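You operate a simulated robot arm through the tools that you are given. There is no shell and no other tool. Be economical: measure what you need, move in short steps, check, and stop when the job is done.

The job below is to be done with a simulated two-armed robot. You get a single attempt, and the scene is never put back.

Task
Open the glass door of the brown cabinet, take the green colour bottle from the far end of the long table and put it on the lowest shelf behind the glass door and shut the door again. Take the blue bowl and leave it on the shelf under the sealer table. Take the small tiered cake from the right middle cubby of the sideboard and put it on the top of the sideboard. Close the top door of the left cabinet. Pick up the green cake pop from the far end of the long table with one hand, pass it to the other hand and put it on the head end of the long table. Take the shaker labelled "nibs" from the far end of the long table and put it in the clear glass bowl on the middle of the long table. Take the orange wrapped sweet from the middle of the long table and put it on the ledge of the bag sealer. Switch the switch of the brown cabinet off. Put the blue bottle on the sealer table away on the top of the airbrush table. Press the blue button three times. Close the small upper door of the left cabinet. The order is free. Set down upright: colour bottle, small tiered cake, blue bottle.

Only the result counts: the job must be done as asked and must still hold three seconds after the hand-in. Knocking over, shifting, dropping, spilling or breaking anything else fails it.

Robot
Two 6-joint arms with two-finger parallel grippers on one trunk, on a base that drives. Base frame: it is fixed to the floor where the robot stands at the start and does not move with it; the origin is under the middle of the robot, x ahead of it, y to its left, z up. Lengths are in mm, angles in rad, forces in N, time in s.
The left shoulder is at the start at [80, 216, 1566], the right one opposite. With the tool pointing down near the work surface each hand reaches from about 100 to 420 mm from the robot's upright axis, wherever it stands, measured 20 degrees to its own side. Places, roughly: blue bottle [3750, -1500, 750]; blue bowl (12x11x5 cm) [4100, 1800, 800]; blue button [-1000, -3100, 900]; cake pop [3750, 1500, 750]; colour bottle [5000, 1500, 750]; glass bowl (11x12x6 cm) [3700, 700, 800]; glass door of the brown cabinet [5600, -200, 1300]; head end of the long table [1500, -100, 800]; ledge of the bag sealer (19x15 cm) [2740, -1680, 840]; lowest shelf behind the glass door (51x18 cm) [5680, -260, 700]; shaker [3500, 1500, 750]; shelf under the sealer table [3200, -1500, 300]; small tiered cake (18x18x24 cm) [9500, 3700, 500]; small upper door of the left cabinet [8800, 4500, 1400]; switch of the brown cabinet [5400, -200, 700]; top door of the left cabinet [8800, 4500, 1800]; top of the airbrush table [-1200, 700, 800]; top of the sideboard [9500, 3900, 800]; wrapped sweet [3250, 1250, 750]. Payload 3.43 kg a hand.
The TCP of each hand is the grasp point between the finger pads, 30 mm short of the fingertips. In the tool frame z runs along the fingers and y along their closing line. Largest opening 94 mm; finger width 28, thickness 10; the body of the gripper, 50 by 96 mm, starts 55 mm behind the TCP.
Orientation is that of the tool frame in the base frame, as a unit quaternion [x, y, z, w]. With the fingers straight down and closing along the base's y, the tool's x points along the base's -x, its y along +y and its z along -z.

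Tools
- The arms move only by the tool play_rows. It takes "left_commands", "right_commands" or both (then of equal length, played together; a hand with none holds still); each is a list of rows, each an object (a shift or turn left out is 0, a gripper value left out holds the last) with "travel": the shift along the tool's x, y, z in cm, a list of three; "dr": the turn, a rotation vector about the tool's x, y, z in rad, a list of three; "grip": the closure in counts, from 0 (fully open) to 255 (shut). In form: [{"travel": [x, y, z], "dr": [wx, wy, wz], "grip": grip}, ...]. A call has 1 to 10 rows; each row is the pose to reach, as a shift and turn from the pose commanded when the call began, along the tool's axes at that moment. Each row takes 0.2 s and may step no farther than 50 mm and 0.15 rad from the row before; otherwise, or with a gripper value out of range, the whole call is refused. A pose out of reach is approached as far as the arm can. The call stops where the force on the tool passes 40 N (or 10 N more than at its start, if that is more) or the arm is blocked; 0.2 s more then pass. The fingers move at their own pace (about 72 mm/s each) and stop on an object; they squeeze with about 35 N. The grip force told is the motor's: it shows also when the fingers shut on nothing. Time passes only in rows, and 0.2 s behind the last, so rows that repeat a pose let the fingers close. The reply holds the time, the measured pose of the TCP, the force on the tool along the base axes, the opening and the grip force, in the units named above and with some noise, with the torque about the TCP (base axes, N m) and any sound that the robot's microphone picked up.
- Cameras (640 x 400 px; columns grow to the right, rows downward): "scene" is now at [114.4, -12.8, 1737.3]; the picture's right is [-0.15, -0.99, 0.00], its down [-0.63, 0.10, -0.77] and it looks along [0.76, -0.12, -0.64] (base axes); focal length 244 px, centre (320, 200). "left" rides on the left gripper at [76, -14, -102] in its tool frame; the picture's right is [0.18, 0.98, 0.00], its down [-0.75, 0.14, -0.64] and it looks along [-0.63, 0.12, 0.77] (tool axes); focal length 243 px, centre (320, 200). "right" rides on the right gripper at [76, 14, -103] in its tool frame; the picture's right is [-0.18, 0.98, 0.00], its down [-0.75, -0.14, -0.64] and it looks along [-0.63, -0.12, 0.77] (tool axes); focal length 243 px, centre (320, 200). There is no depth. A picture from a camera that has moved, and an enlarged one, comes with that camera's place and axes in the base frame and with its lens.
- capture(camera): a new picture of that camera. It takes no simulated time.
- move_column(by): slides the trunk up (or, below 0, down) by that many mm; the arms and the scene camera ride with it, the base frame stays. It gives what a move gives, with no picture.
- drive_base(legs): drives the robot by 1 to 6 legs, each [ahead, left, turn to the left] in mm, mm and rad, along the robot's own axes; the way and the turn of a leg run together, so that a leg with both is an arc; at most 1500 mm and 3.142 rad a leg. The arms and the cameras ride along, it lands a little off, and it stops where it bumps. It gives what a move gives.
- turn_head(pan, tilt): turns the head with the scene camera to pan (to the left, within 1.501 rad either way) and tilt (down, from -0.506 to 1.204), counted from straight ahead of the robot. It gives what a move gives.
- close_up(camera, box): a new picture of the part [left, top, right, bottom] of that camera's present view, enlarged. It takes no simulated time.
- job_done(): hands the job in; it is judged then, once.

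Work in short steps. Places have to be worked out from the pictures, the camera data and where the tool is seen: move nearer, look again, correct. Check each grasp and each placing, and mend what went wrong. You have 535 turns and 336 pictures in all, those below and enlarged ones among them. Open the grippers and draw the arms clear of the work before you hand the job in, unless the task says otherwise; then end with one line.

The tools are called after "Call:" by a JSON object that holds its "name" and its "arguments". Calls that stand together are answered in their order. play_rows: Moves the arms, as the interface text tells. Its arguments: {"type":"object","properties":{"left_commands":{"type":"array","items":{"type":"object","properties":{"travel":{"type":"array","items":{"type":"number"}},"dr":{"type":"array","items":{"type":"number"}},"grip":{"type":"number"}}}},"right_commands":{"type":"array","items":{"type":"object","properties":{"travel":{"type":"array","items":{"type":"number"}},"dr":{"type":"array","items":{"type":"number"}},"grip":{"type":"number"}}}}},"required":[]} The other tools are called the same way: move_column (by) slides the trunk up or down; drive_base (legs) drives the base; turn_head (pan, tilt) turns the head that bears the scene camera; capture (camera) takes a picture; close_up (camera, box) takes an enlarged picture of a part of a camera's view; job_done () hands the job in.

At the start:

```text
time: 0.0
left_eef_pos: [589.1, 293.9, 999.0]
left_tool_rot: [0.001, 1.0, 0.0, 0.001]
left_contact_force: [-0.3, -0.4, -0.8]
left_wrist_torque: [-0.05, -0.02, 0.0]
left_grip_width: 93.8
left_finger_force: 0.0
right_eef_pos: [410.2, -210.0, 999.2]
right_tool_rot: [0.0, 1.0, 0.0, 0.002]
right_contact_force: [-0.5, -0.3, -1.0]
right_wrist_torque: [0.02, -0.01, -0.01]
right_grip_width: 93.9
right_finger_force: 0.0
trunk travel left (down, up): [-796.0, 44.0]
robot x, y, heading: [-4.1, 1.2, 0.002]
head pan, tilt: [-0.154, 0.696]
```

scene: 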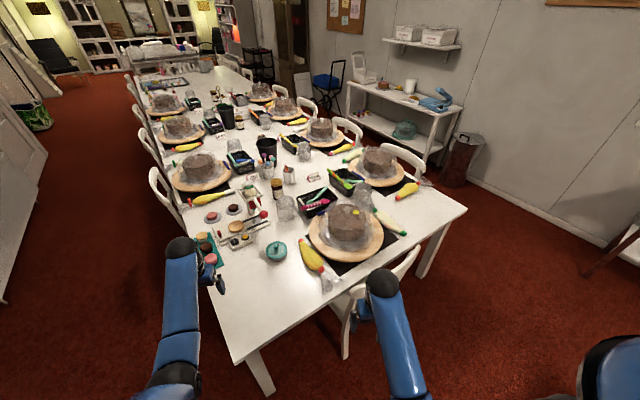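
right: 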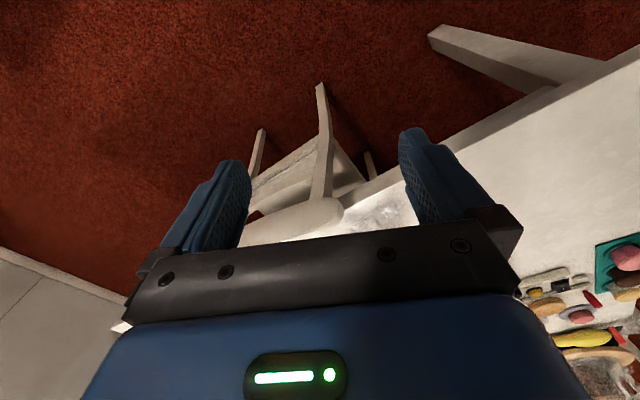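
left: 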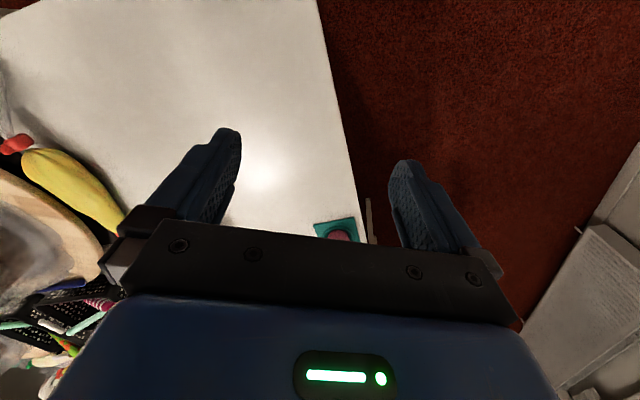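

I start by looking at the surroundings in more detail, enlarging the far part of the scene view.

Call:
{"name": "close_up", "arguments": {"camera": "scene", "box": [100, 0, 340, 150]}}

Call:
{"name": "close_up", "arguments": {"camera": "scene", "box": [300, 20, 500, 145]}}

Call:
{"name": "turn_head", "arguments": {"pan": 1.2, "tilt": 0.5}}

```text
2.67 times, centred on (220, 75) of scene
camera zoom: at [114.4, -12.8, 1737.3], right [-0.15, -0.99, 0.0], down [-0.63, 0.1, -0.77], along [0.76, -0.12, -0.64], focal length 650 px, centre (587, 533)
```

zoom: 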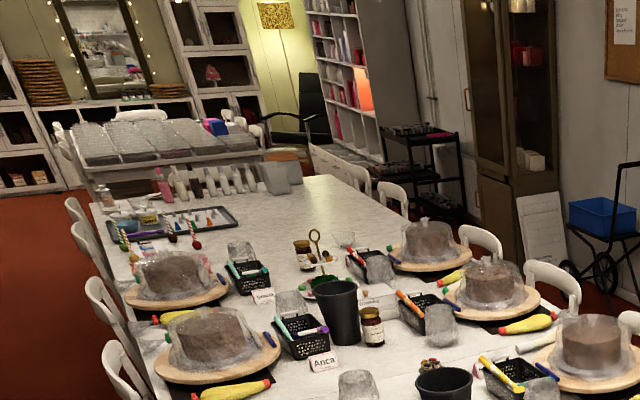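

```text
3.20 times, centred on (400, 82) of scene
camera zoom: at [114.4, -12.8, 1737.3], right [-0.15, -0.99, 0.0], down [-0.63, 0.1, -0.77], along [0.76, -0.12, -0.64], focal length 780 px, centre (64, 576)
```

zoom: 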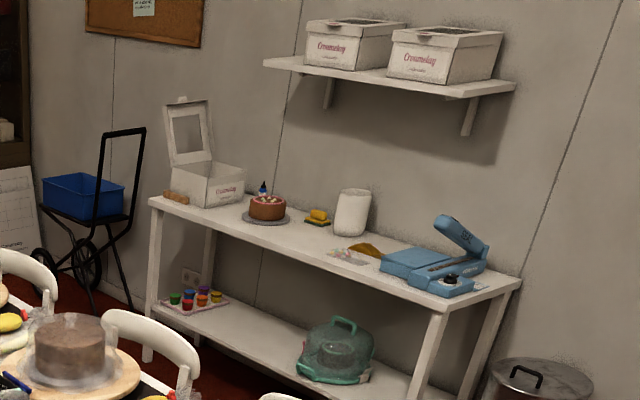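

```text
time: 1.5
left_eef_pos: [588.0, 294.3, 998.7]
left_tool_rot: [0.001, 1.0, 0.0, 0.0]
left_contact_force: [-0.5, -0.8, 0.7]
left_wrist_torque: [0.0, -0.01, 0.02]
left_grip_width: 94.0
left_finger_force: 0.0
right_eef_pos: [409.4, -210.6, 998.6]
right_tool_rot: [0.001, 1.0, 0.0, 0.002]
right_contact_force: [-0.3, -0.7, -1.1]
right_wrist_torque: [0.02, -0.01, 0.0]
right_grip_width: 93.9
right_finger_force: 0.0
trunk travel left (down, up): [-796.0, 44.0]
robot x, y, heading: [-0.3, 1.9, -0.001]
head pan, tilt: [1.201, 0.499]
```

Now views to the left and right of the robot.

Call:
{"name": "capture", "arguments": {"camera": "scene"}}

Call:
{"name": "turn_head", "arguments": {"pan": -1.4, "tilt": 0.5}}

Call:
{"name": "capture", "arguments": {"camera": "scene"}}

```text
330 pictures are left
camera scene: at [63.3, 85.0, 1754.8], right [0.93, -0.36, 0.0], down [-0.17, -0.45, -0.88], along [0.32, 0.82, -0.48], focal length 244 px, centre (320, 200)
```

scene: 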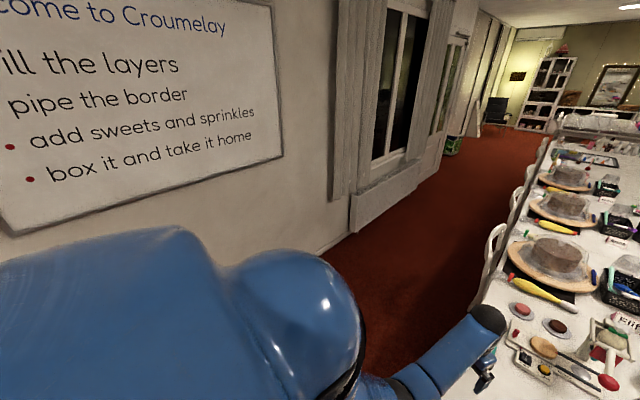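

```text
time: 3.8
left_eef_pos: [588.5, 293.6, 1000.0]
left_tool_rot: [0.001, 1.0, 0.0, 0.001]
left_contact_force: [-0.6, 0.2, 1.0]
left_wrist_torque: [0.04, 0.0, 0.02]
left_grip_width: 94.0
left_finger_force: 0.1
right_eef_pos: [410.9, -210.0, 998.9]
right_tool_rot: [-0.001, 1.0, -0.001, 0.002]
right_contact_force: [-0.3, -1.5, -0.7]
right_wrist_torque: [0.0, 0.0, 0.02]
right_grip_width: 94.0
right_finger_force: 0.1
trunk travel left (down, up): [-796.0, 44.0]
robot x, y, heading: [1.2, 0.3, 0.001]
head pan, tilt: [-1.4, 0.499]
```

```text
329 pictures are left
camera scene: at [45.9, -89.5, 1754.8], right [-0.99, -0.17, 0.0], down [-0.08, 0.47, -0.88], along [0.15, -0.87, -0.48], focal length 244 px, centre (320, 200)
```

scene: 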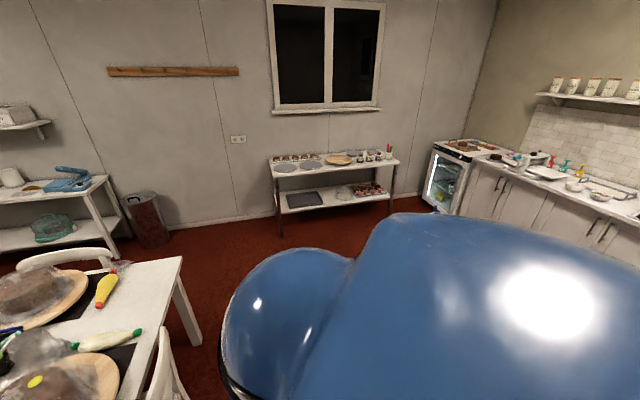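

The table runs at about 25° from my x axis, with aisles on both sides. First I draw both hands in close so I can turn safely.

Call:
{"name": "play_rows", "arguments": {"left_commands": [{"travel": [4, 0, 0]}, {"travel": [8, -1, 0]}, {"travel": [12, -2, 0]}, {"travel": [16, -3, 0]}, {"travel": [20, -4, 0]}, {"travel": [24, -5, 0]}, {"travel": [28, -6, 0]}], "right_commands": [{"travel": [2, 0, 0]}, {"travel": [4, 0, 0]}, {"travel": [6, 0, 0]}, {"travel": [8, 0, 0]}, {"travel": [10, 0, 0]}, {"travel": [10, 0, 0]}, {"travel": [10, 0, 0]}]}}

```text
time: 5.4
left_eef_pos: [304.7, 233.0, 1002.5]
left_tool_rot: [0.001, 1.0, 0.0, 0.001]
left_contact_force: [0.4, -0.5, 0.3]
left_wrist_torque: [0.0, 0.0, 0.03]
left_grip_width: 94.0
left_finger_force: 0.2
right_eef_pos: [307.8, -210.8, 998.3]
right_tool_rot: [0.0, 1.0, 0.0, 0.003]
right_contact_force: [0.2, -0.1, 0.4]
right_wrist_torque: [-0.01, 0.0, 0.02]
right_grip_width: 93.8
right_finger_force: 0.1
trunk travel left (down, up): [-796.0, 44.0]
robot x, y, heading: [-2.9, -2.7, -0.002]
head pan, tilt: [-1.4, 0.499]
```

I zoom on the area where the blue button should be.

Call:
{"name": "close_up", "arguments": {"camera": "scene", "box": [400, 110, 560, 210]}}

Call:
{"name": "close_up", "arguments": {"camera": "scene", "box": [260, 110, 420, 240]}}

```text
4.00 times, centred on (480, 160) of scene
camera zoom: at [44.2, -89.9, 1754.8], right [-0.99, -0.17, 0.0], down [-0.08, 0.47, -0.88], along [0.15, -0.87, -0.48], focal length 976 px, centre (-320, 360)
```

zoom: 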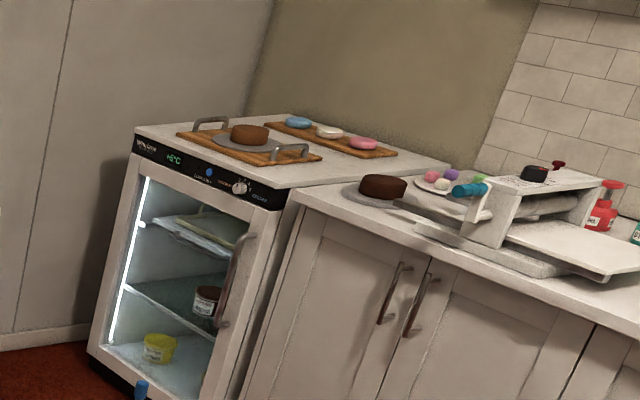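

```text
3.08 times, centred on (340, 175) of scene
camera zoom: at [44.2, -89.9, 1754.8], right [-0.99, -0.17, 0.0], down [-0.08, 0.47, -0.88], along [0.15, -0.87, -0.48], focal length 750 px, centre (258, 277)
```

zoom: 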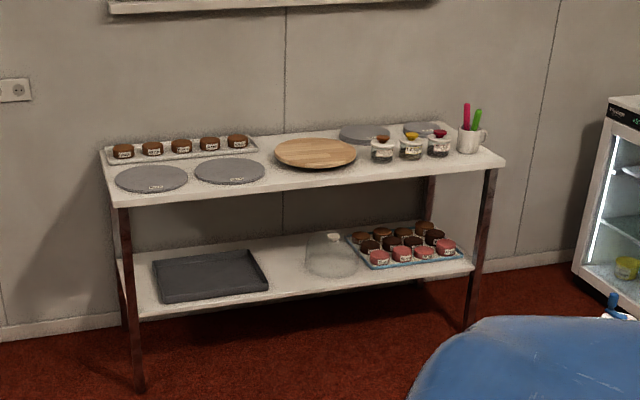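

The blue button is on the fridge's front panel, around [-980,-3000,890], facing along the table direction. I turn towards it and drive part of the way.

Call:
{"name": "drive_base", "arguments": {"legs": [[0, 0, -1.762], [1300, 0, 0]]}}

Call:
{"name": "turn_head", "arguments": {"pan": 0, "tilt": 0.5}}

Call:
{"name": "capture", "arguments": {"camera": "scene"}}

```text
time: 14.5
left_eef_pos: [-120.4, -1296.3, 1005.9]
left_tool_rot: [0.791, 0.61, 0.014, 0.035]
left_contact_force: [0.0, -0.5, -0.5]
left_wrist_torque: [-0.05, 0.0, -0.02]
left_grip_width: 93.9
left_finger_force: 0.0
right_eef_pos: [-551.8, -1157.0, 987.4]
right_tool_rot: [0.799, 0.6, 0.004, 0.036]
right_contact_force: [-0.1, 0.8, -0.6]
right_wrist_torque: [-0.07, 0.04, -0.02]
right_grip_width: 94.2
right_finger_force: 0.1
trunk travel left (down, up): [-796.0, 44.0]
robot x, y, heading: [-180.8, -910.7, -1.878]
head pan, tilt: [-1.4, 0.499]
stopped in leg 2: the robot was blocked; the commanded pose is now the measured one
```

```text
time: 16.1
left_eef_pos: [-118.8, -1294.0, 1005.2]
left_tool_rot: [0.794, 0.607, 0.012, 0.033]
left_contact_force: [0.9, -0.1, 0.0]
left_wrist_torque: [0.02, 0.03, -0.02]
left_grip_width: 94.1
left_finger_force: 0.0
right_eef_pos: [-546.5, -1154.3, 985.3]
right_tool_rot: [0.799, 0.601, 0.007, 0.033]
right_contact_force: [0.2, -0.5, 0.5]
right_wrist_torque: [0.02, -0.02, 0.0]
right_grip_width: 94.0
right_finger_force: 0.1
trunk travel left (down, up): [-796.0, 44.0]
robot x, y, heading: [-187.5, -910.4, -1.884]
head pan, tilt: [0.0, 0.499]
```

```text
326 pictures are left
camera scene: at [-100.4, -998.0, 1760.9], right [-0.95, 0.31, 0.06], down [0.08, 0.44, -0.89], along [-0.3, -0.84, -0.45], focal length 244 px, centre (320, 200)
```

scene: 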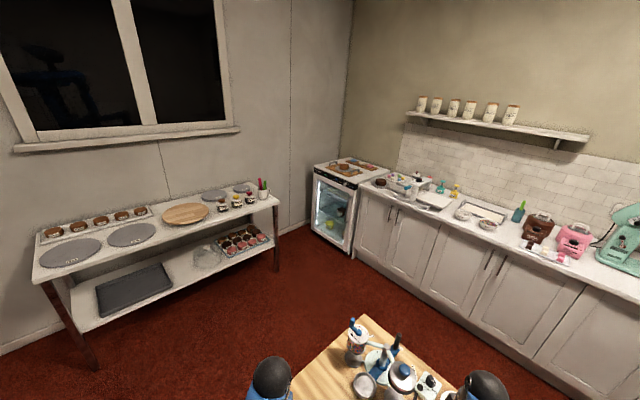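

I bumped a small wooden table I could not see before. I back off at once and look down at it.

Call:
{"name": "drive_base", "arguments": {"legs": [[-150, 0, 0]]}}

Call:
{"name": "turn_head", "arguments": {"pan": 0, "tilt": 0.95}}

Call:
{"name": "capture", "arguments": {"camera": "scene"}}

```text
time: 16.8
left_eef_pos: [-205.9, -1306.0, 997.8]
left_tool_rot: [0.791, 0.607, 0.049, 0.061]
left_contact_force: [0.7, 1.1, -1.0]
left_wrist_torque: [-0.05, 0.05, 0.02]
left_grip_width: 94.1
left_finger_force: 0.1
right_eef_pos: [-637.5, -1175.2, 961.0]
right_tool_rot: [0.796, 0.602, 0.016, 0.061]
right_contact_force: [1.6, 0.2, -1.2]
right_wrist_torque: [-0.05, 0.12, -0.06]
right_grip_width: 94.1
right_finger_force: 0.0
trunk travel left (down, up): [-796.0, 44.0]
robot x, y, heading: [-170.4, -906.1, -1.875]
head pan, tilt: [0.0, 0.499]
stopped in leg 1: the robot was blocked; the commanded pose is now the measured one
```

```text
time: 17.7
left_eef_pos: [-201.1, -1305.9, 996.9]
left_tool_rot: [0.79, 0.608, 0.047, 0.058]
left_contact_force: [0.2, 0.3, -0.4]
left_wrist_torque: [0.0, 0.02, -0.01]
left_grip_width: 94.0
left_finger_force: 0.0
right_eef_pos: [-631.5, -1174.4, 960.2]
right_tool_rot: [0.796, 0.601, 0.018, 0.059]
right_contact_force: [-0.2, -0.4, 0.2]
right_wrist_torque: [0.05, 0.02, -0.04]
right_grip_width: 93.5
right_finger_force: 0.1
trunk travel left (down, up): [-796.0, 44.0]
robot x, y, heading: [-178.4, -905.5, -1.877]
head pan, tilt: [0.0, 0.949]
```

```text
325 pictures are left
camera scene: at [-107.9, -981.1, 1721.5], right [-0.95, 0.3, 0.05], down [0.21, 0.77, -0.61], along [-0.22, -0.57, -0.79], focal length 244 px, centre (320, 200)
```

scene: 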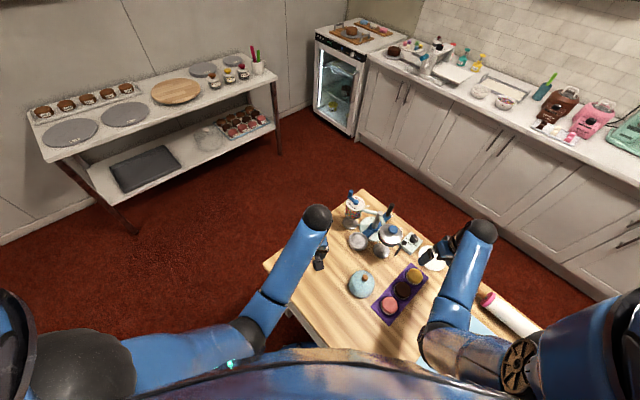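

The robot is tilted and stuck; I look to both sides to see what it's touching.

Call:
{"name": "turn_head", "arguments": {"pan": 1.4, "tilt": 1.0}}

Call:
{"name": "capture", "arguments": {"camera": "scene"}}

Call:
{"name": "turn_head", "arguments": {"pan": -1.4, "tilt": 1.0}}

Call:
{"name": "capture", "arguments": {"camera": "scene"}}

Call:
{"name": "capture", "arguments": {"camera": "left"}}

Call:
{"name": "capture", "arguments": {"camera": "right"}}

```text
time: 19.2
left_eef_pos: [-199.6, -1305.3, 997.0]
left_tool_rot: [0.79, 0.608, 0.046, 0.058]
left_contact_force: [0.3, 0.2, 0.0]
left_wrist_torque: [0.01, 0.01, 0.0]
left_grip_width: 94.0
left_finger_force: 0.2
right_eef_pos: [-632.0, -1175.0, 961.4]
right_tool_rot: [0.795, 0.603, 0.016, 0.059]
right_contact_force: [-0.5, -0.3, 0.6]
right_wrist_torque: [0.0, -0.02, -0.01]
right_grip_width: 94.1
right_finger_force: 0.1
trunk travel left (down, up): [-796.0, 44.0]
robot x, y, heading: [-183.2, -906.1, -1.876]
head pan, tilt: [1.4, 1.0]
```

```text
324 pictures are left
camera scene: at [-24.4, -942.8, 1712.9], right [-0.45, -0.89, 0.04], down [-0.78, 0.38, -0.5], along [0.43, -0.26, -0.87], focal length 244 px, centre (320, 200)
```

scene: 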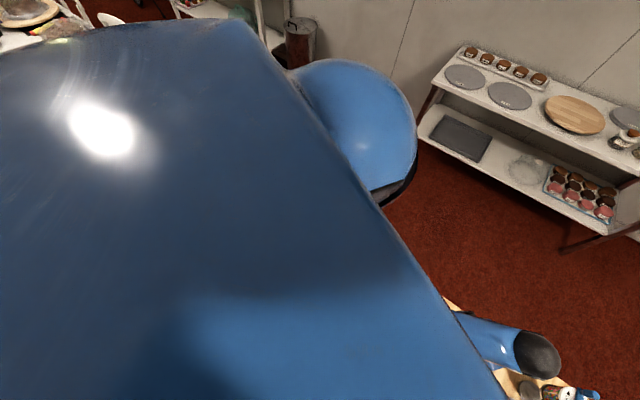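

```text
time: 21.7
left_eef_pos: [-201.5, -1305.0, 997.8]
left_tool_rot: [0.79, 0.609, 0.047, 0.058]
left_contact_force: [-0.1, -0.1, 0.0]
left_wrist_torque: [0.02, -0.01, 0.0]
left_grip_width: 94.1
left_finger_force: 0.1
right_eef_pos: [-633.8, -1174.4, 964.4]
right_tool_rot: [0.796, 0.603, 0.014, 0.059]
right_contact_force: [-0.3, -0.6, 0.1]
right_wrist_torque: [0.03, 0.01, -0.02]
right_grip_width: 94.2
right_finger_force: 0.0
trunk travel left (down, up): [-796.0, 44.0]
robot x, y, heading: [-181.1, -904.8, -1.876]
head pan, tilt: [-1.4, 1.0]
```

```text
323 pictures are left
camera scene: at [-154.9, -901.6, 1720.3], right [0.13, 0.99, -0.02], down [0.8, -0.12, -0.59], along [-0.59, 0.06, -0.81], focal length 244 px, centre (320, 200)
```

scene: 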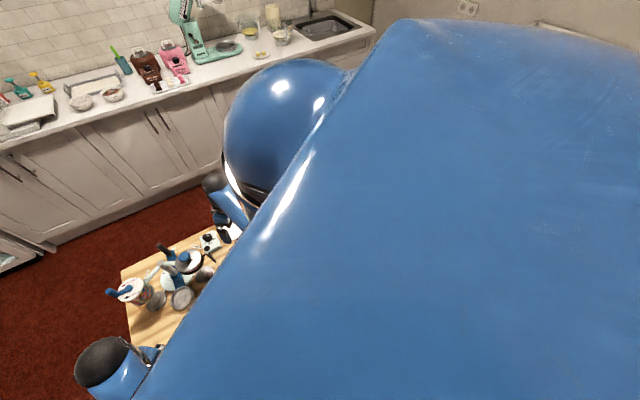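

```text
322 pictures are left
camera left: at [-211.0, -1225.4, 1096.2], right [0.99, -0.07, 0.15], down [-0.15, -0.74, 0.65], along [0.06, -0.67, -0.74], focal length 243 px, centre (320, 200)
```

left: 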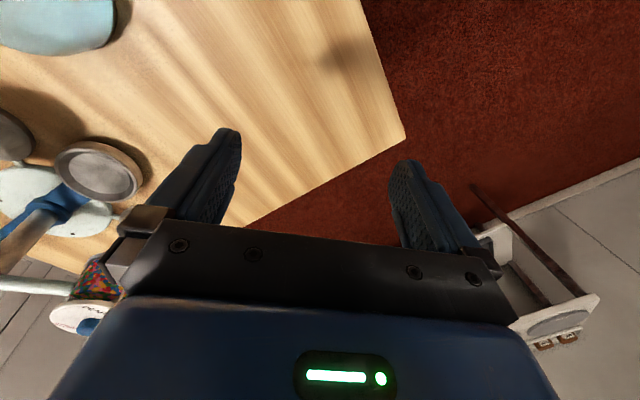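

```text
321 pictures are left
camera right: at [-609.2, -1099.0, 1063.4], right [0.89, -0.44, 0.12], down [-0.4, -0.64, 0.66], along [-0.21, -0.63, -0.74], focal length 243 px, centre (320, 200)
```

right: 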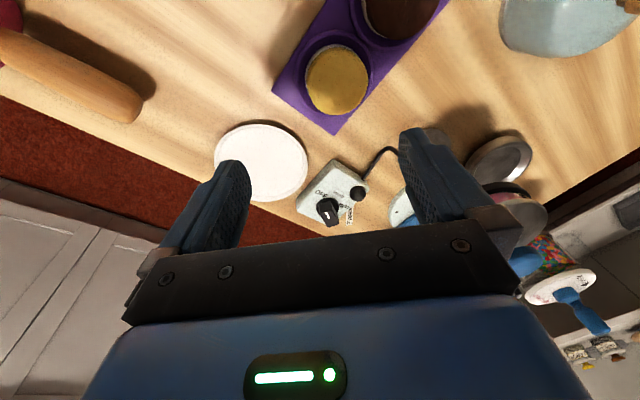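

Table items still look upright; the robot leans to its right as if its left side rode onto something. I swing the left hand's camera back to look at the base.

Call:
{"name": "play_rows", "arguments": {"left_commands": [{"travel": [0, 4, 0]}, {"travel": [0, 8, 0], "dr": [0, 0.15, 0]}, {"travel": [0, 12, 0], "dr": [0, 0.3, 0]}, {"travel": [0, 16, 0], "dr": [0, 0.45, 0]}, {"travel": [0, 16, 0], "dr": [0, 0.6, 0]}, {"travel": [0, 16, 0], "dr": [0, 0.75, 0]}, {"travel": [0, 16, 0], "dr": [0, 0.9, 0]}, {"travel": [0, 16, 0], "dr": [0, 1.05, 0]}, {"travel": [0, 16, 0], "dr": [0, 1.2, 0]}]}}

Call:
{"name": "capture", "arguments": {"camera": "left"}}

```text
time: 22.0
left_eef_pos: [-231.2, -1320.2, 986.8]
left_tool_rot: [0.79, 0.606, 0.062, 0.07]
left_contact_force: [0.4, 0.2, -0.8]
left_wrist_torque: [-0.01, 0.06, -0.03]
left_grip_width: 93.7
left_finger_force: 0.0
left hand out of reach, approached as far as the arm can: row 1
right_eef_pos: [-680.3, -1187.4, 956.8]
right_tool_rot: [0.795, 0.603, 0.007, 0.07]
right_contact_force: [1.4, 0.9, -0.6]
right_wrist_torque: [-0.06, 0.11, -0.03]
right_grip_width: 94.0
right_finger_force: 0.0
trunk travel left (down, up): [-796.0, 44.0]
robot x, y, heading: [-173.6, -906.0, -1.866]
head pan, tilt: [-1.4, 1.0]
stopped in row 1 (left hand): the arm was blocked; the commanded pose is now the measured one
```

```text
320 pictures are left
camera left: at [-244.0, -1239.5, 1085.6], right [0.98, -0.07, 0.18], down [-0.18, -0.74, 0.65], along [0.09, -0.67, -0.74], focal length 243 px, centre (320, 200)
```

left: 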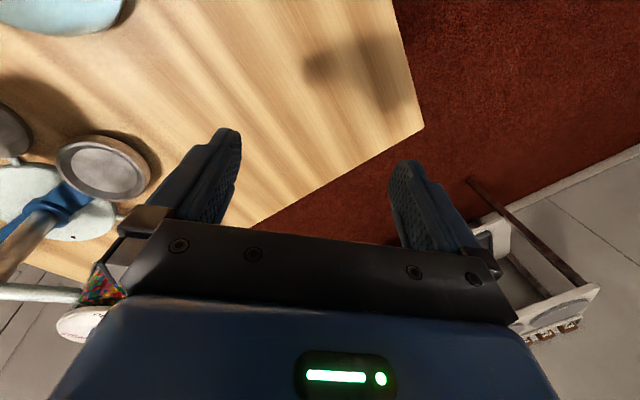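

The lean is toward the wooden table whose edge faces along the long-table direction; I try to move the base straight away from that edge, in a small step.

Call:
{"name": "drive_base", "arguments": {"legs": [[-45, 50, 0]]}}

Call:
{"name": "turn_head", "arguments": {"pan": 0.0, "tilt": 1.2}}

Call:
{"name": "capture", "arguments": {"camera": "scene"}}

```text
time: 22.7
left_eef_pos: [-262.0, -1324.8, 973.7]
left_tool_rot: [0.787, 0.604, 0.09, 0.082]
left_contact_force: [0.1, -0.3, 1.0]
left_wrist_torque: [-0.02, 0.05, -0.01]
left_grip_width: 94.0
left_finger_force: 0.1
right_eef_pos: [-705.4, -1192.1, 919.0]
right_tool_rot: [0.794, 0.601, 0.04, 0.082]
right_contact_force: [0.9, 0.1, -0.1]
right_wrist_torque: [-0.01, 0.04, 0.0]
right_grip_width: 93.9
right_finger_force: 0.1
trunk travel left (down, up): [-796.0, 44.0]
robot x, y, heading: [-158.8, -906.8, -1.863]
head pan, tilt: [-1.4, 1.0]
stopped in leg 1: the robot was blocked; the commanded pose is now the measured one
```

```text
time: 24.3
left_eef_pos: [-259.0, -1322.9, 973.6]
left_tool_rot: [0.788, 0.605, 0.086, 0.079]
left_contact_force: [-0.5, 0.0, -0.2]
left_wrist_torque: [-0.02, 0.0, -0.01]
left_grip_width: 94.0
left_finger_force: 0.1
right_eef_pos: [-701.7, -1190.9, 922.3]
right_tool_rot: [0.793, 0.602, 0.038, 0.08]
right_contact_force: [-0.1, 0.7, -0.3]
right_wrist_torque: [-0.03, -0.04, 0.0]
right_grip_width: 94.0
right_finger_force: 0.1
trunk travel left (down, up): [-796.0, 44.0]
robot x, y, heading: [-163.7, -905.7, -1.867]
head pan, tilt: [0.0, 1.201]
```

```text
319 pictures are left
camera scene: at [-126.1, -969.5, 1703.1], right [-0.96, 0.29, 0.03], down [0.26, 0.89, -0.38], along [-0.14, -0.36, -0.92], focal length 244 px, centre (320, 200)
```

scene: 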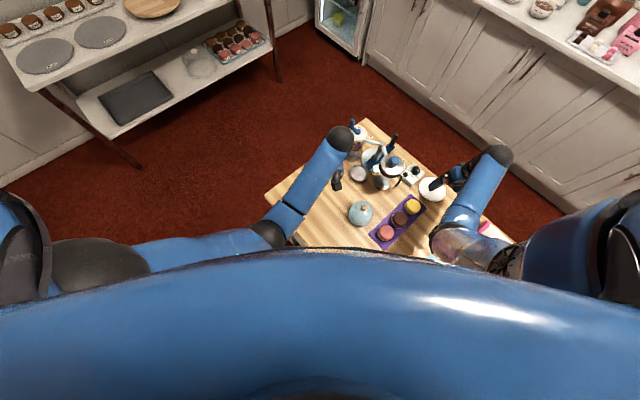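

Each move to the left/back increases the lean, and it relaxes slightly on its own, as though the left side has ridden up on something. I try a small move to the right to come off it.

Call:
{"name": "drive_base", "arguments": {"legs": [[0, -40, 0]]}}

```text
time: 25.0
left_eef_pos: [-278.5, -1325.9, 969.0]
left_tool_rot: [0.785, 0.605, 0.1, 0.086]
left_contact_force: [0.6, 0.2, -0.7]
left_wrist_torque: [0.01, 0.01, 0.03]
left_grip_width: 93.9
left_finger_force: 0.1
right_eef_pos: [-720.2, -1196.1, 905.0]
right_tool_rot: [0.793, 0.601, 0.053, 0.087]
right_contact_force: [0.2, -0.2, -0.5]
right_wrist_torque: [0.01, 0.06, -0.03]
right_grip_width: 94.1
right_finger_force: 0.2
trunk travel left (down, up): [-796.0, 44.0]
robot x, y, heading: [-151.0, -901.5, -1.861]
head pan, tilt: [0.0, 1.201]
stopped in leg 1: the robot was blocked; the commanded pose is now the measured one
```

Any command seems to increase the lean. I test a pure hold (no motion) to see whether the lean drifts by itself.

Call:
{"name": "play_rows", "arguments": {"left_commands": [{"travel": [0, 0, 0]}]}}

Call:
{"name": "turn_head", "arguments": {"pan": -0.8, "tilt": 1.2}}

Call:
{"name": "capture", "arguments": {"camera": "scene"}}

```text
time: 25.6
left_eef_pos: [-280.4, -1326.9, 967.3]
left_tool_rot: [0.785, 0.605, 0.103, 0.088]
left_contact_force: [0.4, 0.4, 0.3]
left_wrist_torque: [-0.01, 0.03, 0.01]
left_grip_width: 93.9
left_finger_force: 0.1
right_eef_pos: [-720.2, -1195.1, 901.0]
right_tool_rot: [0.792, 0.602, 0.055, 0.088]
right_contact_force: [-0.5, -0.4, -0.7]
right_wrist_torque: [0.0, 0.0, -0.01]
right_grip_width: 94.1
right_finger_force: 0.1
trunk travel left (down, up): [-796.0, 44.0]
robot x, y, heading: [-149.9, -901.4, -1.866]
head pan, tilt: [0.0, 1.201]
stopped in row 1 (left hand): the arm was blocked; the commanded pose is now the measured one
```

```text
time: 26.7
left_eef_pos: [-277.2, -1325.6, 967.1]
left_tool_rot: [0.785, 0.605, 0.1, 0.087]
left_contact_force: [0.9, 0.7, -0.2]
left_wrist_torque: [0.02, -0.02, 0.05]
left_grip_width: 94.0
left_finger_force: 0.0
right_eef_pos: [-720.2, -1195.0, 904.8]
right_tool_rot: [0.792, 0.602, 0.052, 0.087]
right_contact_force: [0.7, 0.6, 0.4]
right_wrist_torque: [0.01, 0.02, -0.01]
right_grip_width: 94.3
right_finger_force: 0.0
trunk travel left (down, up): [-796.0, 44.0]
robot x, y, heading: [-153.2, -896.7, -1.859]
head pan, tilt: [-0.799, 1.201]
```

```text
318 pictures are left
camera scene: at [-169.7, -942.9, 1702.4], right [-0.46, 0.89, 0.01], down [0.82, 0.43, -0.39], along [-0.35, -0.17, -0.92], focal length 244 px, centre (320, 200)
```

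scene: 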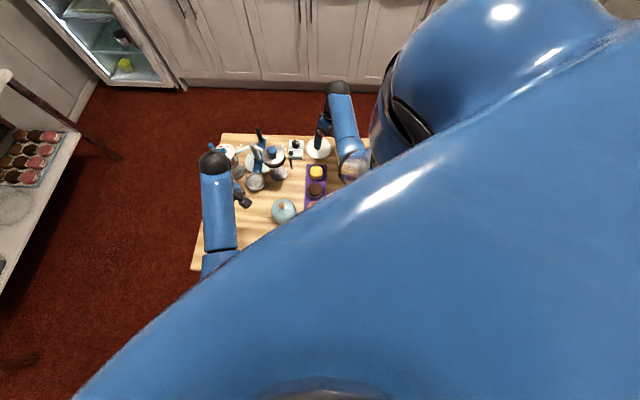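

I try to raise the right arm (its elbow may be resting on the wooden table), in short rows.

Call:
{"name": "play_rows", "arguments": {"right_commands": [{"travel": [0, 0, -3]}, {"travel": [0, 0, -6]}, {"travel": [0, 0, -9]}]}}

Call:
{"name": "move_column", "arguments": {"by": 20}}

```text
time: 27.7
left_eef_pos: [-279.3, -1326.0, 966.7]
left_tool_rot: [0.785, 0.605, 0.104, 0.088]
left_contact_force: [-0.6, -0.5, -0.9]
left_wrist_torque: [0.04, -0.01, 0.01]
left_grip_width: 94.0
left_finger_force: 0.1
right_eef_pos: [-739.0, -1188.1, 990.9]
right_tool_rot: [0.792, 0.602, 0.055, 0.088]
right_contact_force: [0.3, -1.0, 0.3]
right_wrist_torque: [0.02, -0.02, -0.01]
right_grip_width: 94.0
right_finger_force: 0.0
trunk travel left (down, up): [-796.0, 44.0]
robot x, y, heading: [-146.2, -897.5, -1.864]
head pan, tilt: [-0.799, 1.201]
stopped in row 3 (right hand): the arm was blocked; the commanded pose is now the measured one
```

```text
time: 28.4
left_eef_pos: [-278.3, -1323.1, 986.8]
left_tool_rot: [0.785, 0.605, 0.102, 0.089]
left_contact_force: [-0.7, 0.4, -0.1]
left_wrist_torque: [0.02, 0.01, -0.04]
left_grip_width: 93.8
left_finger_force: 0.1
right_eef_pos: [-738.4, -1183.9, 1010.6]
right_tool_rot: [0.791, 0.602, 0.054, 0.088]
right_contact_force: [0.6, 0.4, 0.1]
right_wrist_torque: [0.01, 0.0, -0.02]
right_grip_width: 94.1
right_finger_force: 0.1
trunk travel left (down, up): [-816.0, 24.0]
robot x, y, heading: [-149.1, -900.0, -1.86]
head pan, tilt: [-0.799, 1.201]
```

Arms do move. I turn the left hand's camera back towards the base to see what is under the robot.

Call:
{"name": "play_rows", "arguments": {"left_commands": [{"travel": [0, 1, -3], "dr": [0, 0.15, 0]}, {"travel": [0, 2, -6], "dr": [0, 0.3, 0]}, {"travel": [0, 3, -6], "dr": [0, 0.45, 0]}, {"travel": [0, 4, -6], "dr": [0, 0.6, 0]}, {"travel": [0, 5, -6], "dr": [0, 0.75, 0]}, {"travel": [0, 6, -6], "dr": [0, 0.9, 0]}, {"travel": [0, 7, -6], "dr": [0, 1.05, 0]}]}}

Call:
{"name": "capture", "arguments": {"camera": "left"}}

```text
time: 30.0
left_eef_pos: [-259.8, -1355.6, 1056.6]
left_tool_rot: [0.681, 0.593, 0.398, -0.161]
left_contact_force: [0.2, 0.1, -0.8]
left_wrist_torque: [0.02, -0.03, 0.03]
left_grip_width: 94.0
left_finger_force: 0.1
left hand out of reach, approached as far as the arm can: row 1, 2, 3, 4, 5, 6, 7
right_eef_pos: [-737.5, -1184.2, 1010.6]
right_tool_rot: [0.792, 0.602, 0.054, 0.088]
right_contact_force: [-0.1, -0.3, -0.3]
right_wrist_torque: [-0.02, -0.01, 0.0]
right_grip_width: 93.9
right_finger_force: 0.0
trunk travel left (down, up): [-816.0, 24.0]
robot x, y, heading: [-148.0, -896.5, -1.865]
head pan, tilt: [-0.799, 1.201]
```

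```text
317 pictures are left
camera left: at [-310.8, -1371.4, 1172.7], right [0.92, -0.12, 0.38], down [-0.08, -0.99, -0.11], along [0.39, 0.07, -0.92], focal length 243 px, centre (320, 200)
```

left: 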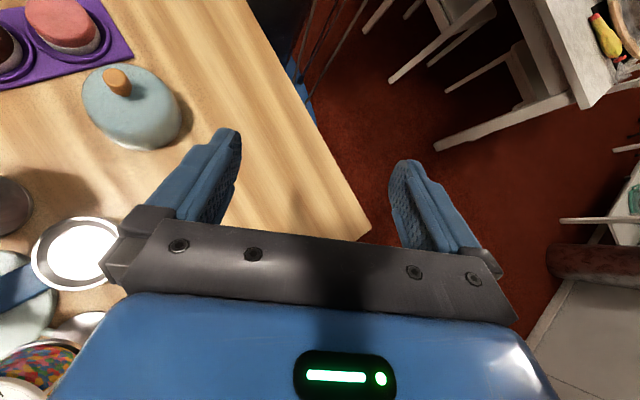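

Useful: I see the column near the table edge. I rotate further to see the base itself.

Call:
{"name": "play_rows", "arguments": {"left_commands": [{"travel": [0, 3, 0], "dr": [0, 0.15, 0]}, {"travel": [0, 6, 0], "dr": [0, 0.3, 0]}, {"travel": [0, 9, 0], "dr": [0, 0.45, 0]}, {"travel": [0, 12, 0], "dr": [0, 0.6, 0]}]}}

Call:
{"name": "capture", "arguments": {"camera": "left"}}

```text
time: 31.0
left_eef_pos: [-261.0, -1354.3, 1055.4]
left_tool_rot: [0.681, 0.593, 0.398, -0.161]
left_contact_force: [-0.1, 0.6, -0.2]
left_wrist_torque: [0.01, 0.0, 0.01]
left_grip_width: 94.0
left_finger_force: 0.1
left hand out of reach, approached as far as the arm can: row 1, 2, 3, 4
right_eef_pos: [-736.9, -1184.9, 1011.6]
right_tool_rot: [0.791, 0.603, 0.054, 0.089]
right_contact_force: [0.0, 0.1, -0.2]
right_wrist_torque: [0.0, -0.05, 0.01]
right_grip_width: 94.0
right_finger_force: 0.0
trunk travel left (down, up): [-816.0, 24.0]
robot x, y, heading: [-146.0, -899.2, -1.862]
head pan, tilt: [-0.799, 1.201]
```

```text
316 pictures are left
camera left: at [-310.9, -1371.1, 1172.5], right [0.92, -0.12, 0.38], down [-0.08, -0.99, -0.11], along [0.39, 0.07, -0.92], focal length 243 px, centre (320, 200)
```

left: 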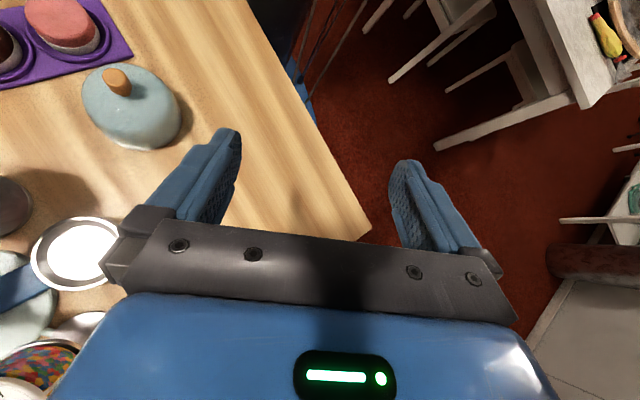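

I zoom into that region to identify the parts near the base.

Call:
{"name": "close_up", "arguments": {"camera": "left", "box": [220, 0, 420, 125]}}

```text
3.20 times, centred on (320, 62) of left
camera zoom: at [-310.9, -1371.1, 1172.5], right [0.92, -0.12, 0.38], down [-0.08, -0.99, -0.11], along [0.39, 0.07, -0.92], focal length 776 px, centre (320, 640)
```

zoom: 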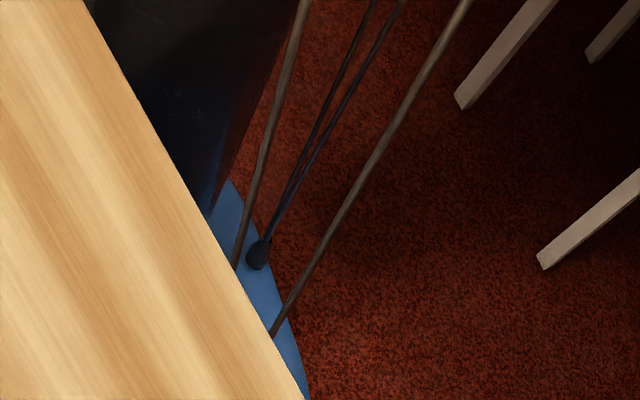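

There is something with thin upright legs whose foot is on my base's left-rear. I return the left hand upright and yaw it so its camera looks back at the robot.

Call:
{"name": "play_rows", "arguments": {"left_commands": [{"travel": [0, 0, 0], "dr": [0, -0.15, 0]}, {"dr": [0, -0.3, 0]}, {"dr": [0, -0.45, 0]}, {"dr": [0, -0.6, 0]}, {"dr": [0, -0.75, 0]}, {"dr": [0, -0.9, 0]}]}}

Call:
{"name": "play_rows", "arguments": {"left_commands": [{"dr": [0, 0, 0.15]}, {"dr": [0, 0, 0.3]}, {"dr": [0, 0, 0.45]}, {"dr": [0, 0, 0.6]}, {"dr": [0, 0, 0.75]}, {"dr": [0, 0, 0.9]}, {"dr": [0, 0, 1.05]}, {"dr": [0, 0, 1.2]}, {"dr": [0, 0, 1.35]}, {"dr": [0, 0, 1.5]}]}}

Call:
{"name": "play_rows", "arguments": {"left_commands": [{"dr": [0, 0, 0.15]}, {"dr": [0, 0, 0.3]}, {"dr": [0, 0, 0.45]}, {"dr": [0, 0, 0.6]}, {"dr": [0, 0, 0.75]}, {"dr": [0, 0, 0.9]}, {"dr": [0, 0, 1.05]}, {"dr": [0, 0, 1.2]}]}}

Call:
{"name": "capture", "arguments": {"camera": "left"}}

```text
time: 32.4
left_eef_pos: [-352.2, -1434.9, 1003.9]
left_tool_rot: [0.782, 0.609, 0.103, 0.081]
left_contact_force: [0.6, -1.0, -1.1]
left_wrist_torque: [-0.01, -0.02, 0.0]
left_grip_width: 94.0
left_finger_force: 0.1
left hand out of reach, approached as far as the arm can: row 1, 2, 3, 4, 5, 6
right_eef_pos: [-736.7, -1184.5, 1011.5]
right_tool_rot: [0.792, 0.602, 0.054, 0.088]
right_contact_force: [-1.3, 0.3, -0.1]
right_wrist_torque: [0.03, 0.01, 0.0]
right_grip_width: 94.1
right_finger_force: 0.1
trunk travel left (down, up): [-816.0, 24.0]
robot x, y, heading: [-147.7, -899.5, -1.863]
head pan, tilt: [-0.799, 1.201]
```

```text
time: 34.6
left_eef_pos: [-349.2, -1436.4, 1003.2]
left_tool_rot: [0.987, -0.09, 0.132, -0.013]
left_contact_force: [-0.4, -0.1, -0.5]
left_wrist_torque: [0.06, 0.01, -0.02]
left_grip_width: 93.6
left_finger_force: 0.0
right_eef_pos: [-737.6, -1184.9, 1010.8]
right_tool_rot: [0.791, 0.602, 0.053, 0.088]
right_contact_force: [-0.7, 0.4, -0.5]
right_wrist_torque: [0.0, 0.02, -0.02]
right_grip_width: 93.9
right_finger_force: 0.0
trunk travel left (down, up): [-816.0, 24.0]
robot x, y, heading: [-146.6, -896.1, -1.862]
head pan, tilt: [-0.799, 1.201]
```

```text
time: 36.4
left_eef_pos: [-349.5, -1435.8, 1003.6]
left_tool_rot: [0.764, -0.631, 0.102, -0.086]
left_contact_force: [0.2, 1.0, -0.5]
left_wrist_torque: [-0.01, -0.01, -0.04]
left_grip_width: 94.2
left_finger_force: 0.0
right_eef_pos: [-737.5, -1185.0, 1011.0]
right_tool_rot: [0.792, 0.602, 0.054, 0.09]
right_contact_force: [0.0, 0.5, 0.4]
right_wrist_torque: [0.0, 0.0, -0.02]
right_grip_width: 94.2
right_finger_force: 0.1
trunk travel left (down, up): [-816.0, 24.0]
robot x, y, heading: [-150.9, -896.4, -1.864]
head pan, tilt: [-0.799, 1.201]
```

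```text
314 pictures are left
camera left: at [-349.1, -1509.1, 1108.8], right [-0.9, -0.37, -0.25], down [-0.44, 0.71, 0.55], along [-0.02, 0.6, -0.8], focal length 243 px, centre (320, 200)
```

left: 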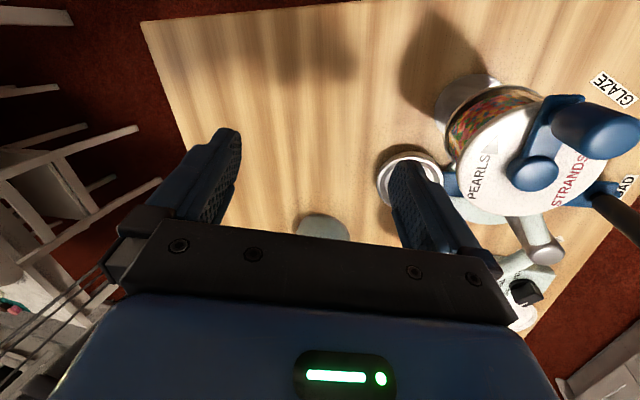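

I pitch the hand so the camera looks more horizontally back at the robot.

Call:
{"name": "play_rows", "arguments": {"left_commands": [{"travel": [0, 0, -2], "dr": [0, -0.15, 0]}, {"travel": [0, 0, -4], "dr": [0, -0.3, 0]}, {"travel": [0, 0, -6], "dr": [0, -0.45, 0]}, {"travel": [0, 0, -6], "dr": [0, -0.6, 0]}]}}

Call:
{"name": "capture", "arguments": {"camera": "left"}}

```text
time: 37.6
left_eef_pos: [-331.0, -1402.9, 1076.6]
left_tool_rot: [0.761, -0.576, -0.128, -0.271]
left_contact_force: [0.8, 0.2, -0.1]
left_wrist_torque: [-0.01, 0.0, -0.04]
left_grip_width: 93.9
left_finger_force: 0.1
left hand out of reach, approached as far as the arm can: row 1, 2, 3, 4
right_eef_pos: [-739.1, -1186.0, 1008.0]
right_tool_rot: [0.792, 0.601, 0.057, 0.089]
right_contact_force: [0.1, 0.8, -0.7]
right_wrist_torque: [-0.03, 0.0, -0.03]
right_grip_width: 94.2
right_finger_force: 0.0
trunk travel left (down, up): [-816.0, 24.0]
robot x, y, heading: [-145.6, -897.9, -1.857]
head pan, tilt: [-0.799, 1.201]
stopped in row 4 (left hand): the arm was blocked; the commanded pose is now the measured one
```

```text
313 pictures are left
camera left: at [-307.1, -1519.7, 1125.2], right [-0.87, -0.34, -0.35], down [-0.44, 0.22, 0.87], along [-0.21, 0.92, -0.34], focal length 243 px, centre (320, 200)
```

left: 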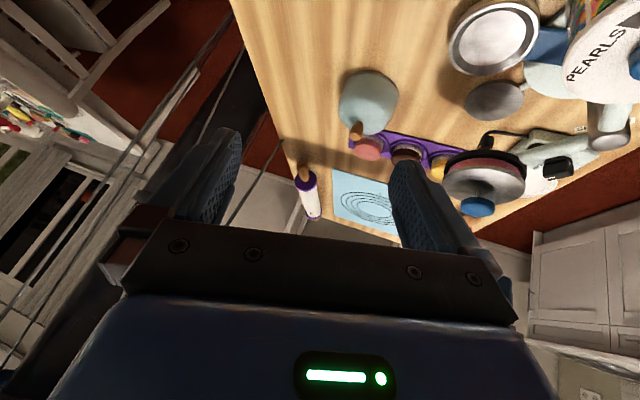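

I zoom in on the left part where the rods are.

Call:
{"name": "close_up", "arguments": {"camera": "left", "box": [0, 0, 320, 200]}}

Call:
{"name": "close_up", "arguments": {"camera": "left", "box": [0, 150, 160, 400]}}

```text
2.00 times, centred on (160, 100) of left
camera zoom: at [-307.1, -1519.7, 1125.2], right [-0.87, -0.34, -0.35], down [-0.44, 0.22, 0.87], along [-0.21, 0.92, -0.34], focal length 485 px, centre (640, 400)
```

zoom: 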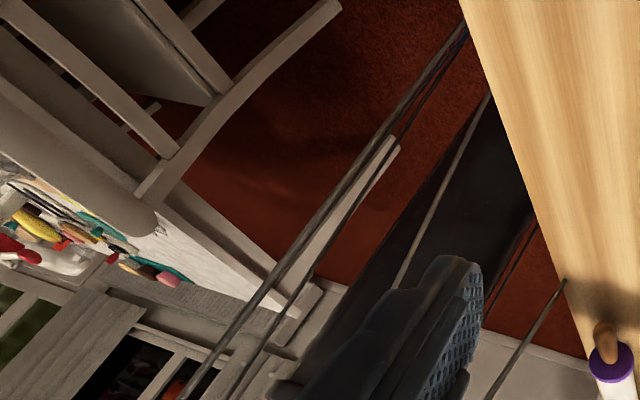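

```text
1.60 times, centred on (80, 275) of left
camera zoom: at [-307.1, -1519.7, 1125.2], right [-0.87, -0.34, -0.35], down [-0.44, 0.22, 0.87], along [-0.21, 0.92, -0.34], focal length 388 px, centre (704, 80)
```

zoom: 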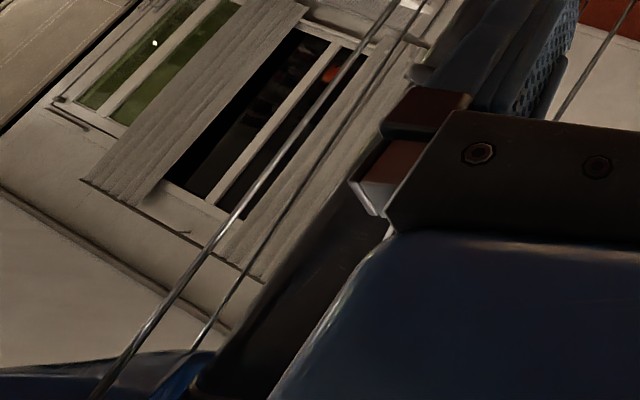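

I still can't see a clear obstruction in front except the table edge on the right. I try a straight retreat again, then compare how the pose changes.

Call:
{"name": "drive_base", "arguments": {"legs": [[0, 0, 0.15]]}}

```text
time: 38.6
left_eef_pos: [-257.3, -1419.0, 1079.6]
left_tool_rot: [0.803, -0.519, -0.146, -0.256]
left_contact_force: [0.5, -0.7, -0.7]
left_wrist_torque: [0.01, -0.01, 0.01]
left_grip_width: 94.3
left_finger_force: 0.1
right_eef_pos: [-692.6, -1263.8, 1009.9]
right_tool_rot: [0.744, 0.659, 0.061, 0.088]
right_contact_force: [-0.1, 0.4, -0.3]
right_wrist_torque: [0.01, 0.01, 0.03]
right_grip_width: 93.9
right_finger_force: 0.1
trunk travel left (down, up): [-816.0, 24.0]
robot x, y, heading: [-149.4, -894.5, -1.711]
head pan, tilt: [-0.799, 1.201]
```

Turning works. Now a short reverse.

Call:
{"name": "drive_base", "arguments": {"legs": [[-60, 0, 0]]}}

```text
time: 39.6
left_eef_pos: [-260.5, -1388.6, 1063.1]
left_tool_rot: [0.8, -0.515, -0.148, -0.271]
left_contact_force: [0.2, -1.9, -0.2]
left_wrist_torque: [0.11, 0.01, 0.01]
left_grip_width: 94.1
left_finger_force: 0.1
right_eef_pos: [-695.8, -1231.7, 992.0]
right_tool_rot: [0.745, 0.658, 0.074, 0.082]
right_contact_force: [0.1, -1.5, -0.5]
right_wrist_torque: [0.09, -0.06, 0.02]
right_grip_width: 93.8
right_finger_force: 0.0
trunk travel left (down, up): [-816.0, 24.0]
robot x, y, heading: [-140.6, -841.2, -1.718]
head pan, tilt: [-0.799, 1.201]
```

It moves now. I continue reversing.

Call:
{"name": "drive_base", "arguments": {"legs": [[-120, 0, 0]]}}

```text
time: 40.8
left_eef_pos: [-245.1, -1265.3, 1067.4]
left_tool_rot: [0.801, -0.515, -0.146, -0.268]
left_contact_force: [0.6, -0.2, -1.0]
left_wrist_torque: [0.06, -0.02, -0.03]
left_grip_width: 94.2
left_finger_force: 0.0
right_eef_pos: [-680.0, -1109.7, 993.6]
right_tool_rot: [0.745, 0.658, 0.071, 0.085]
right_contact_force: [0.8, -0.1, -0.4]
right_wrist_torque: [0.05, -0.03, 0.01]
right_grip_width: 93.8
right_finger_force: 0.2
trunk travel left (down, up): [-816.0, 24.0]
robot x, y, heading: [-121.8, -723.6, -1.717]
head pan, tilt: [-0.799, 1.201]
```

Moving freely but still leaning; reverse more and look at the base again.

Call:
{"name": "drive_base", "arguments": {"legs": [[-200, 0, 0]]}}

Call:
{"name": "capture", "arguments": {"camera": "left"}}

Call:
{"name": "turn_head", "arguments": {"pan": 0, "tilt": 0.9}}

Call:
{"name": "capture", "arguments": {"camera": "scene"}}

```text
time: 42.4
left_eef_pos: [-215.7, -1066.9, 1066.6]
left_tool_rot: [0.801, -0.515, -0.145, -0.269]
left_contact_force: [-1.1, -0.2, 0.0]
left_wrist_torque: [0.02, -0.02, 0.0]
left_grip_width: 94.1
left_finger_force: 0.0
right_eef_pos: [-650.1, -910.2, 994.9]
right_tool_rot: [0.745, 0.658, 0.072, 0.086]
right_contact_force: [-0.5, -0.1, -0.2]
right_wrist_torque: [0.02, 0.0, -0.01]
right_grip_width: 94.1
right_finger_force: 0.1
trunk travel left (down, up): [-816.0, 24.0]
robot x, y, heading: [-95.1, -524.1, -1.714]
head pan, tilt: [-0.799, 1.201]
```

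```text
310 pictures are left
camera left: at [-174.6, -1178.7, 1115.8], right [-0.81, -0.46, -0.37], down [-0.48, 0.15, 0.87], along [-0.34, 0.88, -0.34], focal length 243 px, centre (320, 200)
```

left: 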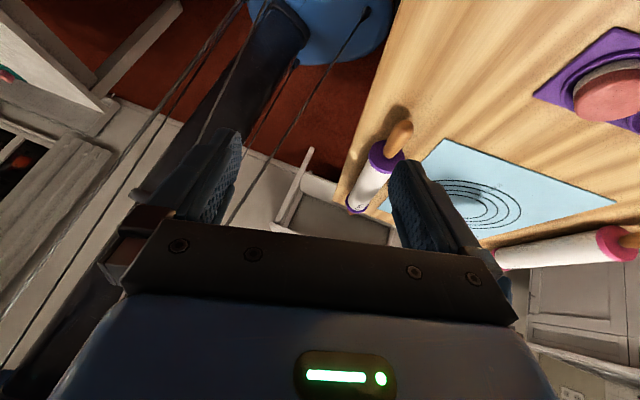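

```text
time: 43.5
left_eef_pos: [-216.1, -1063.7, 1070.8]
left_tool_rot: [0.801, -0.515, -0.145, -0.266]
left_contact_force: [0.5, -0.5, 0.2]
left_wrist_torque: [-0.02, 0.03, -0.02]
left_grip_width: 93.8
left_finger_force: 0.1
right_eef_pos: [-650.0, -907.2, 997.0]
right_tool_rot: [0.745, 0.657, 0.072, 0.087]
right_contact_force: [-0.2, -0.4, 0.6]
right_wrist_torque: [-0.03, 0.0, 0.0]
right_grip_width: 94.0
right_finger_force: 0.0
trunk travel left (down, up): [-816.0, 24.0]
robot x, y, heading: [-94.2, -528.6, -1.714]
head pan, tilt: [0.0, 0.901]
```

```text
309 pictures are left
camera scene: at [-109.2, -630.7, 1740.9], right [-0.99, 0.14, 0.0], down [0.11, 0.78, -0.62], along [-0.09, -0.61, -0.78], focal length 244 px, centre (320, 200)
```

scene: 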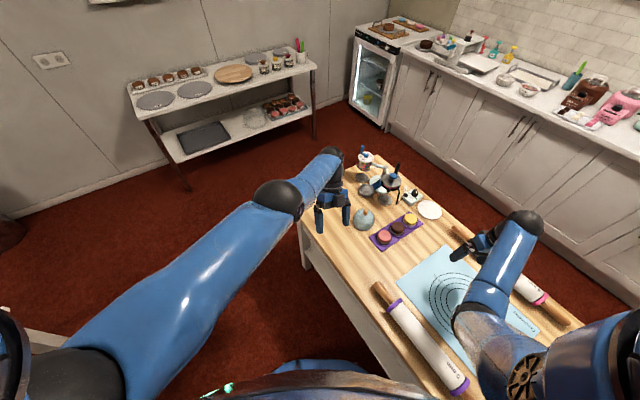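

The "rods" are the robot's own cables and the camera shows the robot now level; table items stand upright. I move a little further from the wooden table, then reset the arms to a compact pose.

Call:
{"name": "drive_base", "arguments": {"legs": [[-110, 165, 0]]}}

Call:
{"name": "play_rows", "arguments": {"left_commands": [{"dr": [0, 0.15, 0]}, {"dr": [0, 0.3, 0]}, {"dr": [0, 0.3, 0]}], "right_commands": [{"dr": [0, 0, 0], "travel": [2, 0, -3]}, {"travel": [4, 0, -6]}, {"travel": [4, 0, -6]}]}}

Call:
{"name": "capture", "arguments": {"camera": "scene"}}

```text
time: 45.1
left_eef_pos: [-38.3, -982.2, 1068.2]
left_tool_rot: [0.801, -0.515, -0.143, -0.269]
left_contact_force: [-0.7, 0.3, -0.6]
left_wrist_torque: [0.01, -0.01, -0.03]
left_grip_width: 93.8
left_finger_force: 0.1
right_eef_pos: [-473.1, -825.8, 994.9]
right_tool_rot: [0.744, 0.658, 0.072, 0.088]
right_contact_force: [-1.0, 0.4, -0.4]
right_wrist_torque: [0.01, -0.04, 0.01]
right_grip_width: 93.8
right_finger_force: 0.0
trunk travel left (down, up): [-816.0, 24.0]
robot x, y, heading: [88.4, -443.3, -1.711]
head pan, tilt: [0.0, 0.901]
```

```text
time: 45.9
left_eef_pos: [-52.9, -1005.2, 1059.7]
left_tool_rot: [0.814, -0.55, -0.022, -0.186]
left_contact_force: [-0.2, -0.5, -0.2]
left_wrist_torque: [-0.01, -0.01, 0.03]
left_grip_width: 93.8
left_finger_force: 0.1
left hand out of reach, approached as far as the arm can: row 1, 2, 3
right_eef_pos: [-488.9, -795.5, 1021.1]
right_tool_rot: [0.744, 0.658, 0.071, 0.087]
right_contact_force: [-0.7, 0.8, -0.3]
right_wrist_torque: [0.01, 0.01, -0.02]
right_grip_width: 94.1
right_finger_force: 0.1
right hand out of reach, approached as far as the arm can: row 1, 2, 3
trunk travel left (down, up): [-816.0, 24.0]
robot x, y, heading: [87.2, -444.1, -1.711]
head pan, tilt: [0.0, 0.901]
```

```text
308 pictures are left
camera scene: at [69.8, -549.3, 1740.8], right [-0.99, 0.14, 0.0], down [0.11, 0.78, -0.62], along [-0.09, -0.61, -0.78], focal length 244 px, centre (320, 200)
```

scene: 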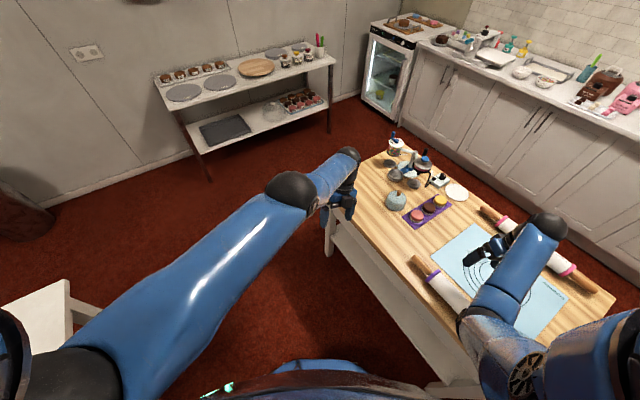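

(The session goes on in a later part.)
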